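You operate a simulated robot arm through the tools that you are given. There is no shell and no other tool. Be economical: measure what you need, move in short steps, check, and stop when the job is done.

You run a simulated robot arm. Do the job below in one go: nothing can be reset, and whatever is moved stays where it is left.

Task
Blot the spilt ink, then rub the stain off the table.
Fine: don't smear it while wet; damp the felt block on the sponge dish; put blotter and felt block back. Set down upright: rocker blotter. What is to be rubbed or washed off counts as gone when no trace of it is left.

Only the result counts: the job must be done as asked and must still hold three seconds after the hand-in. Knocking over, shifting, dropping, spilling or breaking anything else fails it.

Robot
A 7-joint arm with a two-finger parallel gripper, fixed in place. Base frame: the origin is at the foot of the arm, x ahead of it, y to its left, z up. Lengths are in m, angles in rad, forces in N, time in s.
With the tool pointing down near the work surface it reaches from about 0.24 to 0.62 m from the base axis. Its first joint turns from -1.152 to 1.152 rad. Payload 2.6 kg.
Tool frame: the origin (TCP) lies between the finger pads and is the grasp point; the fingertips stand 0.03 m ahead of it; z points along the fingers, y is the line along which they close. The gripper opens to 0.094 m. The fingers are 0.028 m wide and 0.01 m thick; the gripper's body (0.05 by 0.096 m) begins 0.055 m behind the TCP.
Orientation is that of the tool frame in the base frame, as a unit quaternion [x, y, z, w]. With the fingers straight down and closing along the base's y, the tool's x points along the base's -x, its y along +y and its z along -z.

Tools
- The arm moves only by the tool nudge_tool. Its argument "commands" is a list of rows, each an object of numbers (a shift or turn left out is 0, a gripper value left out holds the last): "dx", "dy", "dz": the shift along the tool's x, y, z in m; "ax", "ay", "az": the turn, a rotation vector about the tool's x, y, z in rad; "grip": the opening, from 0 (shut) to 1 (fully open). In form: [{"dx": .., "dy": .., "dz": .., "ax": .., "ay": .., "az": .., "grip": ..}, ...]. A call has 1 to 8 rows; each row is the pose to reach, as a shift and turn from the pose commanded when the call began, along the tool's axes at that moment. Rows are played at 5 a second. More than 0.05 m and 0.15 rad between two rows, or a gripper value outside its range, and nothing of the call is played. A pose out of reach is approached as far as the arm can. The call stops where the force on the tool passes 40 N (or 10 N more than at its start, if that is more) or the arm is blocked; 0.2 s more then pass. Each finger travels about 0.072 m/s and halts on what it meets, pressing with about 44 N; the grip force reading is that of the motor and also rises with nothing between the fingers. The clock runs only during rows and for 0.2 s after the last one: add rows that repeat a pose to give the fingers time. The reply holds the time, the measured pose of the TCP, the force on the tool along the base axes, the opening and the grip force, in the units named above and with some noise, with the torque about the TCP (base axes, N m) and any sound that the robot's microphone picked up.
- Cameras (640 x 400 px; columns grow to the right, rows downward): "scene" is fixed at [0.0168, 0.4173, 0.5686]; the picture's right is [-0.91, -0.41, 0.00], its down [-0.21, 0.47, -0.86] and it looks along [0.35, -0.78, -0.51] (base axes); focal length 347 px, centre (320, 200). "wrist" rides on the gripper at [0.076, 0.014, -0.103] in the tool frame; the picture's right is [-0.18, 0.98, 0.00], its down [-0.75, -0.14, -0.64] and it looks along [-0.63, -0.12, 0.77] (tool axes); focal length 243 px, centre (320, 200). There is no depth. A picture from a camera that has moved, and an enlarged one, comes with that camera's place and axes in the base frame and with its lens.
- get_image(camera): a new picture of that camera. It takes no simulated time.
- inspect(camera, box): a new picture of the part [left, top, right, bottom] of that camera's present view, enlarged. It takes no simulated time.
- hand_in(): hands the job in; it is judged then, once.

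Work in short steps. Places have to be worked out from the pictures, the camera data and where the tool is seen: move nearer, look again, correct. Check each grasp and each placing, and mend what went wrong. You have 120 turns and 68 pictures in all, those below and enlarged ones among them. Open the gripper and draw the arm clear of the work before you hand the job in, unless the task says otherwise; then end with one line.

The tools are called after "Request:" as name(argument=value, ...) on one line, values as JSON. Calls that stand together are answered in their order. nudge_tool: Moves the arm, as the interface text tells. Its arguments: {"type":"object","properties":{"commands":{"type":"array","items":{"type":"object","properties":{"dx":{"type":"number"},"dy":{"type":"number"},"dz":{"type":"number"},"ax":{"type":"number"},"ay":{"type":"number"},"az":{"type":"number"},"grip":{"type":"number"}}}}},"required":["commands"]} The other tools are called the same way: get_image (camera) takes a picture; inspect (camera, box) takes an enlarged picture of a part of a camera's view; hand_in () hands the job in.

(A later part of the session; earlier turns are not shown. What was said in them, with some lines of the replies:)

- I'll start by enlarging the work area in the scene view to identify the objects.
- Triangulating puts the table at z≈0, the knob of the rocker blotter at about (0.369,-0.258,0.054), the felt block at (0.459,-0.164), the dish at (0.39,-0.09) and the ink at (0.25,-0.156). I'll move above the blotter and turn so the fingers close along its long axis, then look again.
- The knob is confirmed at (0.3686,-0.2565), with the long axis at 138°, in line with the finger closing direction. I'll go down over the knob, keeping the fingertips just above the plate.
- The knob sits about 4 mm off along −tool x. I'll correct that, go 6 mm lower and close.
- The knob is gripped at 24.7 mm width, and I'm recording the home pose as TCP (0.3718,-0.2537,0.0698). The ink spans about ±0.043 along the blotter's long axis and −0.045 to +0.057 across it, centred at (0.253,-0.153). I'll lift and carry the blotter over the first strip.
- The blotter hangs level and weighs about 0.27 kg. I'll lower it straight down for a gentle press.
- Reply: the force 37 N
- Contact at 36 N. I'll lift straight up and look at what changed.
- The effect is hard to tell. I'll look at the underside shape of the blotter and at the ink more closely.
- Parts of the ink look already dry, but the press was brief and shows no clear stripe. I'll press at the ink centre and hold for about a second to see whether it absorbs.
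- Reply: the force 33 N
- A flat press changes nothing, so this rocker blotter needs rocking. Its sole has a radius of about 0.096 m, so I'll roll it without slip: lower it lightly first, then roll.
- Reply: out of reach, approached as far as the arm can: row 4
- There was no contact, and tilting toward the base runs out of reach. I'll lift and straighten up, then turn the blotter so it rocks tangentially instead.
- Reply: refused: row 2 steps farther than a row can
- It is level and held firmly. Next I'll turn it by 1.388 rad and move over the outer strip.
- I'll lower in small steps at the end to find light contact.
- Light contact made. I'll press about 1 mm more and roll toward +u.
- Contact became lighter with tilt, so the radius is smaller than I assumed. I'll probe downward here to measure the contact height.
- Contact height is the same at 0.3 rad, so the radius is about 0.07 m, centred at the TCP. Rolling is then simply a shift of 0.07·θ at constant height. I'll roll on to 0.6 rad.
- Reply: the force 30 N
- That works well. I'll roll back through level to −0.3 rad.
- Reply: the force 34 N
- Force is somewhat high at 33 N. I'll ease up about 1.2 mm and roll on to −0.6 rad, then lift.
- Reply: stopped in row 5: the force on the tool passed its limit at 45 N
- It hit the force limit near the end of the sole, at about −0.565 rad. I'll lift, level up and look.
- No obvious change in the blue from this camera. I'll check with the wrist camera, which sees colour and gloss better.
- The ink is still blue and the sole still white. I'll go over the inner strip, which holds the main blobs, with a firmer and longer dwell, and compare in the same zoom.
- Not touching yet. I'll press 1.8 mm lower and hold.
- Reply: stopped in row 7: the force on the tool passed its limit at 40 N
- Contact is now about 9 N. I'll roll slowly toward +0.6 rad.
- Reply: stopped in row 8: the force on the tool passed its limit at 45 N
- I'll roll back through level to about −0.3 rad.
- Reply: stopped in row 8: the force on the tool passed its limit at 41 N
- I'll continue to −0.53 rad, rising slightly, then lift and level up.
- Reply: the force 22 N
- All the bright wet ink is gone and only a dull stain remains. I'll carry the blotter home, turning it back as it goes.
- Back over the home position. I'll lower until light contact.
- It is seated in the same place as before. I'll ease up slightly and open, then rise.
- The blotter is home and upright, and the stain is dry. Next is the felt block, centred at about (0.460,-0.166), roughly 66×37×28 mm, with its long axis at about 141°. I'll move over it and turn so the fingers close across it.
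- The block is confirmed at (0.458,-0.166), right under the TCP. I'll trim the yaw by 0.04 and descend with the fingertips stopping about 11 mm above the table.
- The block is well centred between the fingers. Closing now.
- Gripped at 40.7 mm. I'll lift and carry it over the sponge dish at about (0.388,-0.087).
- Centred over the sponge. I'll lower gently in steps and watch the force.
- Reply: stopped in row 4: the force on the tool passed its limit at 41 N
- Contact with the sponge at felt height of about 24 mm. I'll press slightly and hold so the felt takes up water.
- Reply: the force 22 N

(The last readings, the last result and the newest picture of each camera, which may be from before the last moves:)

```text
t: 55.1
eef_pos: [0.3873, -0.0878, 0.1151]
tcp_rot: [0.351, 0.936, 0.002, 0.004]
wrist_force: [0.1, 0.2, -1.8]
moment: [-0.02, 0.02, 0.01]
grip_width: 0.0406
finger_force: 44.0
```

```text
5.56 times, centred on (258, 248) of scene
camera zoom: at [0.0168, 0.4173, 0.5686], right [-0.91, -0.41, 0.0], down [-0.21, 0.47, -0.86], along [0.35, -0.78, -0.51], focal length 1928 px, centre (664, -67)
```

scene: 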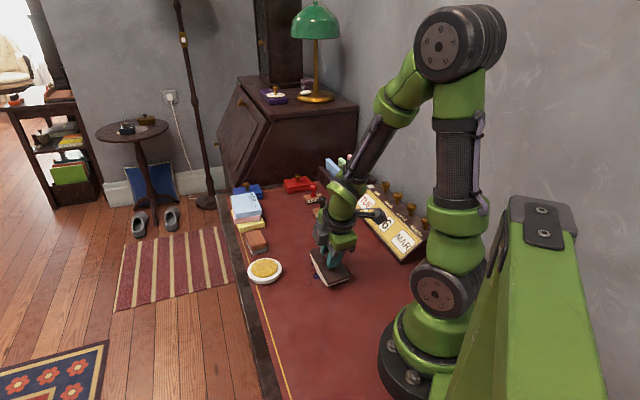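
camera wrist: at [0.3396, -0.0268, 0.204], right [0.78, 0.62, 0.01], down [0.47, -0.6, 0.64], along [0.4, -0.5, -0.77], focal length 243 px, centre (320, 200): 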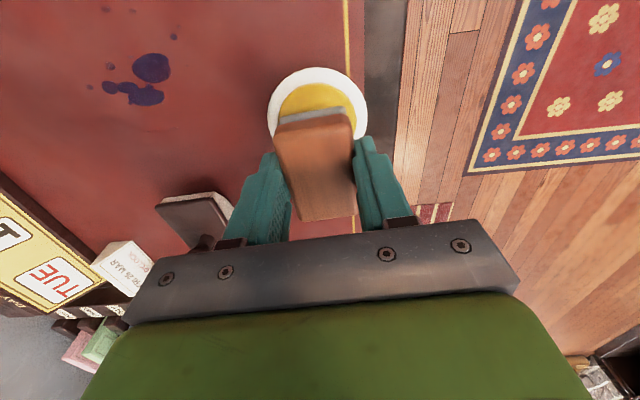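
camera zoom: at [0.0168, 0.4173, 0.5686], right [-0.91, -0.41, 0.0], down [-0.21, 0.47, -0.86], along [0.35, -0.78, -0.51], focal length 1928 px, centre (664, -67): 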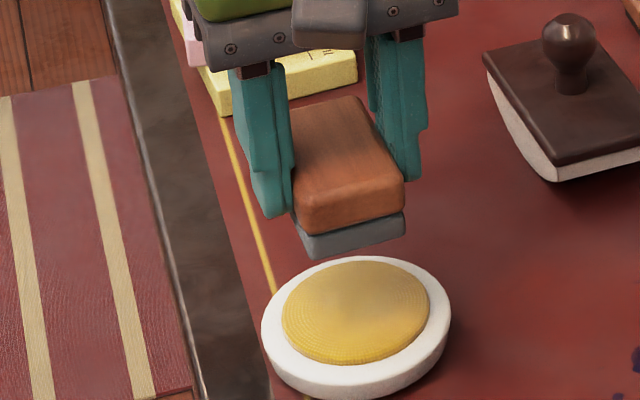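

The felt has been pressed on the sponge and the dish is undisturbed. I'll move over the start of the outer rubbing band.

Request:
nudge_tool(commands=[{"dx": 0.01, "dy": -0.045}, {"dx": 0.02, "dy": -0.09}, {"dx": 0.03, "dy": -0.135}, {"dx": 0.0409, "dy": -0.1823}, {"dx": 0.0409, "dy": -0.1823, "dz": 0.04}, {"dx": 0.0409, "dy": -0.1823, "dz": 0.068}, {"dx": 0.0409, "dy": -0.1823, "dz": 0.072}, {"dx": 0.0409, "dy": -0.1823, "dz": 0.072}])

Request:
inspect(camera="scene", box=[270, 210, 382, 294])

```text
t: 56.9
eef_pos: [0.239, -0.198, 0.0406]
tcp_rot: [0.353, 0.936, 0.002, 0.003]
wrist_force: [-3.3, 1.9, 12.2]
moment: [-0.21, 0.19, -0.12]
grip_width: 0.0409
finger_force: 44.5
```

```text
4.76 times, centred on (326, 252) of scene
camera zoom: at [0.0167, 0.4173, 0.5686], right [-0.91, -0.41, 0.0], down [-0.21, 0.47, -0.86], along [0.35, -0.78, -0.51], focal length 1653 px, centre (291, -48)
```

zoom: 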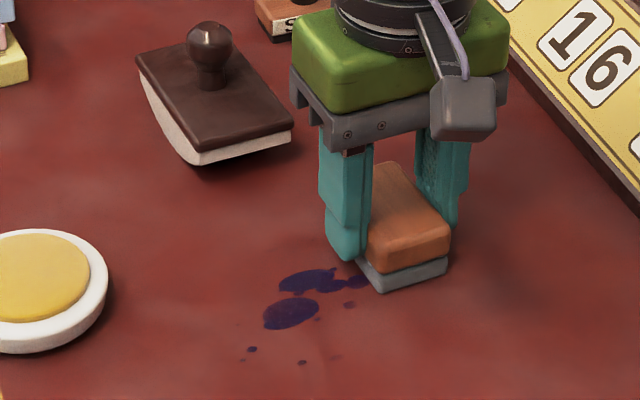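

In contact at about 14 N. I'll rub along the band and back.

Request:
nudge_tool(commands=[{"dy": 0.024}, {"dy": 0.048}, {"dy": 0.072}, {"dy": 0.095}, {"dy": 0.072}, {"dy": 0.048}, {"dy": 0.024}, {"dy": 0}])

Request:
inspect(camera="scene", box=[270, 210, 382, 294])

```text
t: 58.7
eef_pos: [0.2386, -0.1978, 0.0429]
tcp_rot: [0.352, 0.936, 0.002, 0.004]
wrist_force: [0.4, 0.0, -0.9]
moment: [-0.02, -0.01, -0.02]
grip_width: 0.0406
finger_force: 44.1
```

```text
4.76 times, centred on (326, 252) of scene
camera zoom: at [0.0168, 0.4173, 0.5686], right [-0.91, -0.41, 0.0], down [-0.21, 0.47, -0.86], along [0.35, -0.78, -0.51], focal length 1653 px, centre (291, -48)
```

zoom: 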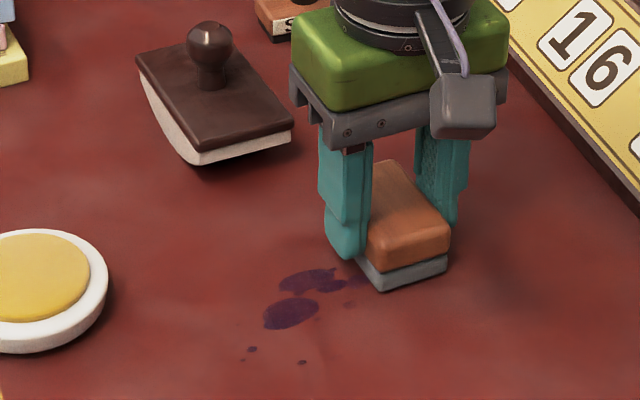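

The stain is fading, so rubbing works, but contact was lost at the end. I'll press about 1.5 mm more and continue.

Request:
nudge_tool(commands=[{"dz": 0.0015}, {"dy": 0.024, "dz": 0.0015}, {"dy": 0.048, "dz": 0.0015}, {"dy": 0.072, "dz": 0.0015}, {"dy": 0.095, "dz": 0.0015}, {"dy": 0.065, "dz": 0.0015}, {"dy": 0.035, "dz": 0.0015}, {"dy": 0.0, "dz": 0.0015}])

Request:
nudge_tool(commands=[{"dy": 0.024, "dz": 0.0}, {"dy": 0.048, "dz": 0.0}, {"dy": 0.072, "dz": 0.0}, {"dy": 0.095, "dz": 0.0}, {"dy": 0.065, "dz": 0.0}, {"dy": 0.035, "dz": 0.0}, {"dy": 0.0, "dz": 0.0}])

Request:
inspect(camera="scene", box=[270, 210, 382, 294])

```text
t: 60.5
eef_pos: [0.2398, -0.1984, 0.0414]
tcp_rot: [0.351, 0.936, 0.002, 0.006]
wrist_force: [9.1, 9.2, 31.4]
moment: [0.15, 0.09, -0.09]
grip_width: 0.0408
finger_force: 43.9
```

```text
t: 62.1
eef_pos: [0.2383, -0.1978, 0.0419]
tcp_rot: [0.351, 0.936, 0.003, 0.005]
wrist_force: [10.0, 10.1, 34.0]
moment: [0.12, -0.18, 0.0]
grip_width: 0.0408
finger_force: 44.3
```

```text
4.76 times, centred on (326, 252) of scene
camera zoom: at [0.0167, 0.4174, 0.5685], right [-0.91, -0.41, 0.0], down [-0.21, 0.47, -0.86], along [0.35, -0.78, -0.51], focal length 1653 px, centre (291, -48)
```

zoom: 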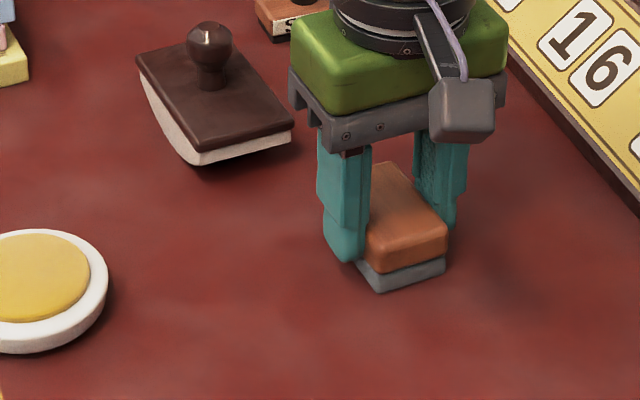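

The stain looks gone. I'll rub the inner band as well for full coverage, since some specks lay there.

Request:
nudge_tool(commands=[{"dx": 0.02, "dz": -0.0004}, {"dx": 0.04, "dz": -0.0004}, {"dx": 0.04, "dy": 0.03, "dz": -0.0004}, {"dx": 0.04, "dy": 0.065, "dz": -0.0004}, {"dx": 0.04, "dy": 0.1, "dz": -0.0004}, {"dx": 0.04, "dy": 0.065, "dz": -0.0004}, {"dx": 0.04, "dy": 0.03, "dz": -0.0004}, {"dx": 0.04, "dy": 0, "dz": -0.0004}])

Request:
nudge_tool(commands=[{"dy": 0.024, "dz": 0.0}, {"dy": 0.05, "dz": 0.0}, {"dy": 0.08, "dz": 0.0}, {"dy": 0.107, "dz": 0.0}, {"dy": 0.107, "dz": -0.04}, {"dy": 0.107, "dz": -0.08}, {"dy": 0.107, "dz": -0.08}])

Request:
inspect(camera="scene", box=[270, 210, 382, 294])

```text
t: 63.9
eef_pos: [0.2089, -0.1724, 0.0406]
tcp_rot: [0.351, 0.936, 0.003, 0.005]
wrist_force: [5.5, 4.9, 17.4]
moment: [-0.11, -0.1, 0.04]
grip_width: 0.041
finger_force: 44.4
```

```text
t: 65.5
eef_pos: [0.2777, -0.0905, 0.1221]
tcp_rot: [0.351, 0.936, 0.002, 0.004]
wrist_force: [0.5, 0.2, -1.0]
moment: [-0.01, -0.02, 0.02]
grip_width: 0.0406
finger_force: 43.6
```

```text
4.76 times, centred on (326, 252) of scene
camera zoom: at [0.0168, 0.4173, 0.5686], right [-0.91, -0.41, 0.0], down [-0.21, 0.47, -0.86], along [0.35, -0.78, -0.51], focal length 1653 px, centre (291, -48)
```

zoom: 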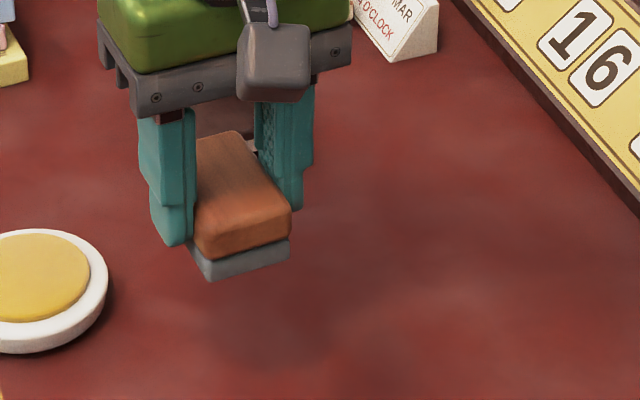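

It looks clean. I'll carry the block back above its home spot and inspect the table unobstructed.

Request:
nudge_tool(commands=[{"dx": -0.035, "dy": 0.012}, {"dx": -0.07, "dy": 0.024}, {"dx": -0.105, "dy": 0.036}, {"dx": -0.14, "dy": 0.048}, {"dx": -0.17, "dy": 0.058}, {"dx": -0.1856, "dy": 0.0631}, {"dx": -0.1856, "dy": 0.0631}])

Request:
inspect(camera="scene", box=[290, 240, 370, 300])

Request:
get_image(camera="wrist")

```text
t: 67.1
eef_pos: [0.4602, -0.1667, 0.1232]
tcp_rot: [0.35, 0.937, 0.003, 0.003]
wrist_force: [0.4, 0.3, -0.9]
moment: [0.01, -0.01, 0.0]
grip_width: 0.0408
finger_force: 43.8
```

```text
6.67 times, centred on (330, 270) of scene
camera zoom: at [0.0168, 0.4173, 0.5686], right [-0.91, -0.41, 0.0], down [-0.21, 0.47, -0.86], along [0.35, -0.78, -0.51], focal length 2314 px, centre (253, -267)
```

zoom: 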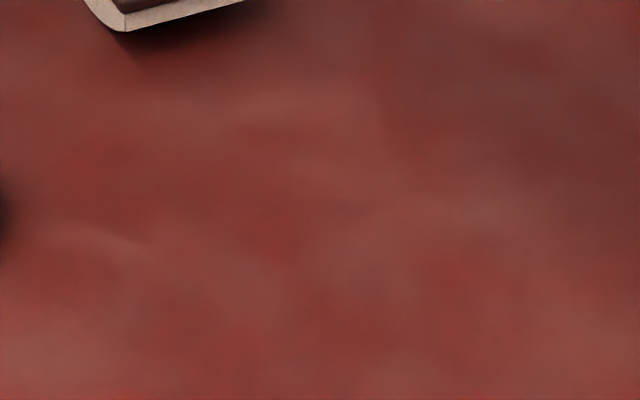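

```text
30 pictures are left
camera wrist: at [0.4114, -0.1053, 0.2254], right [0.79, 0.62, 0.01], down [0.47, -0.6, 0.64], along [0.4, -0.5, -0.76], focal length 243 px, centre (320, 200)
```

wrist: 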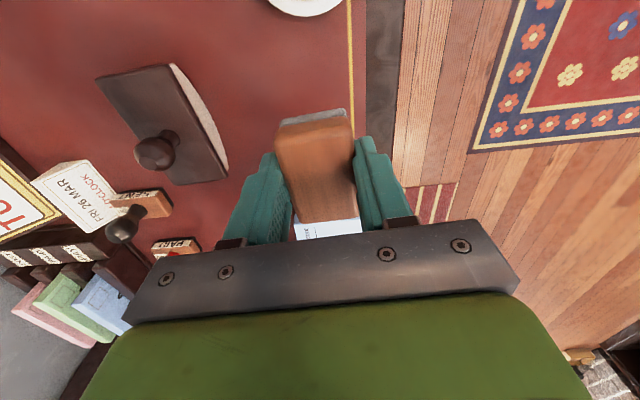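

The table is spotless. I'll lower the block onto its home spot.

Request:
nudge_tool(commands=[{"dz": 0.04}, {"dz": 0.07}, {"dz": 0.078}, {"dz": 0.0805}, {"dz": 0.0815}, {"dz": 0.0815}])

```text
t: 68.5
eef_pos: [0.4601, -0.1661, 0.0409]
tcp_rot: [0.351, 0.936, 0.002, 0.004]
wrist_force: [0.0, -1.1, -1.5]
moment: [0.03, -0.02, 0.02]
grip_width: 0.0408
finger_force: 43.7
```

Request:
nudge_tool(commands=[{"dz": 0.0006}, {"dz": 0.0012}, {"dz": 0.0012}])

```text
t: 69.3
eef_pos: [0.4601, -0.1647, 0.0399]
tcp_rot: [0.352, 0.936, 0.003, 0.005]
wrist_force: [-3.0, 1.7, 9.8]
moment: [-0.11, 0.27, -0.06]
grip_width: 0.041
finger_force: 43.7
```

The block is down. I'll release it and rise clear.

Request:
nudge_tool(commands=[{"dz": -0.0005, "grip": 0.5}, {"dz": -0.0005, "grip": 0.75}, {"dz": -0.0005, "grip": 1}, {"dz": -0.0005, "grip": 1}, {"dz": -0.03, "grip": 1}, {"dz": -0.075, "grip": 1}, {"dz": -0.12, "grip": 1}, {"dz": -0.16, "grip": 1}])

Request:
get_image(camera="wrist")

Request:
inspect(camera="scene", box=[220, 170, 410, 300])

Request:
inspect(camera="scene", box=[308, 254, 356, 284])

```text
t: 71.1
eef_pos: [0.4581, -0.1669, 0.2005]
tcp_rot: [0.352, 0.936, 0.003, 0.003]
wrist_force: [-0.4, -0.3, -0.3]
moment: [0.0, 0.01, 0.02]
grip_width: 0.0939
finger_force: 0.0
```

```text
29 pictures are left
camera wrist: at [0.4105, -0.1063, 0.3025], right [0.79, 0.62, 0.01], down [0.47, -0.6, 0.64], along [0.4, -0.5, -0.76], focal length 243 px, centre (320, 200)
```

wrist: 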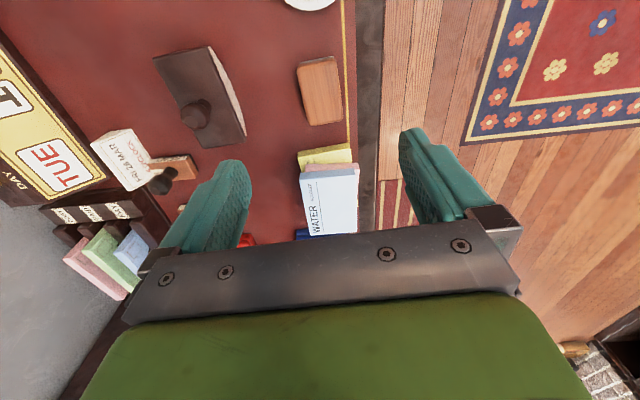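

```text
3.08 times, centred on (315, 235) of scene
camera zoom: at [0.0168, 0.4173, 0.5686], right [-0.91, -0.41, 0.0], down [-0.21, 0.47, -0.86], along [0.35, -0.78, -0.51], focal length 1068 px, centre (335, 92)
```

zoom: 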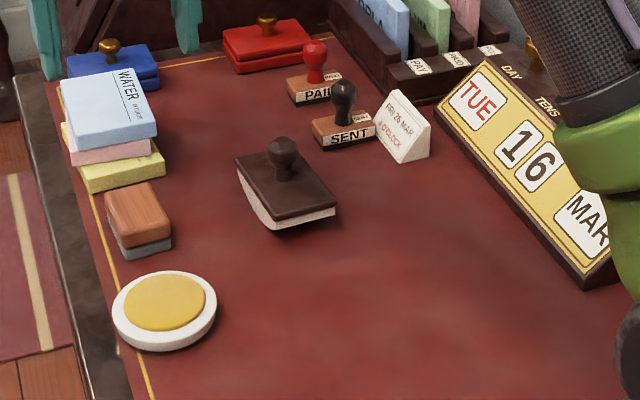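

```text
13.33 times, centred on (332, 269) of scene
camera zoom: at [0.0168, 0.4173, 0.5686], right [-0.91, -0.41, 0.0], down [-0.21, 0.47, -0.86], along [0.35, -0.78, -0.51], focal length 4627 px, centre (160, -720)
```

zoom: 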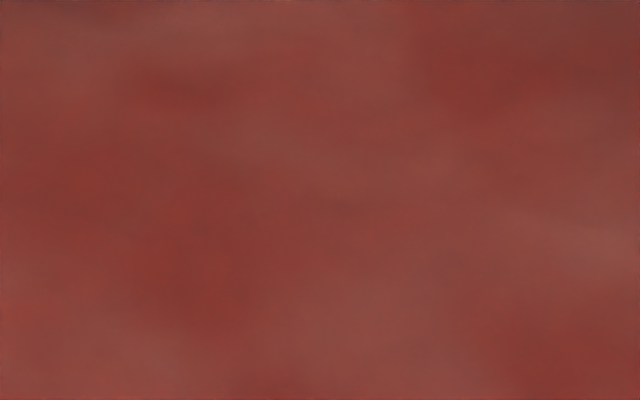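

The table is clean, the blotter stands upright at home, the felt block is back in its place, and the arm is clear with the gripper open. I'm handing in.

Request:
hand_in()

```text
The job is handed in.
```

I blotted the ink with the rocker blotter and rubbed the stain off with the felt block, after pressing the block on the sponge dish to damp it; the last close-up shows no trace on the table. Both tools are back in their places, the blotter is upright, and I saw nothing else moved.
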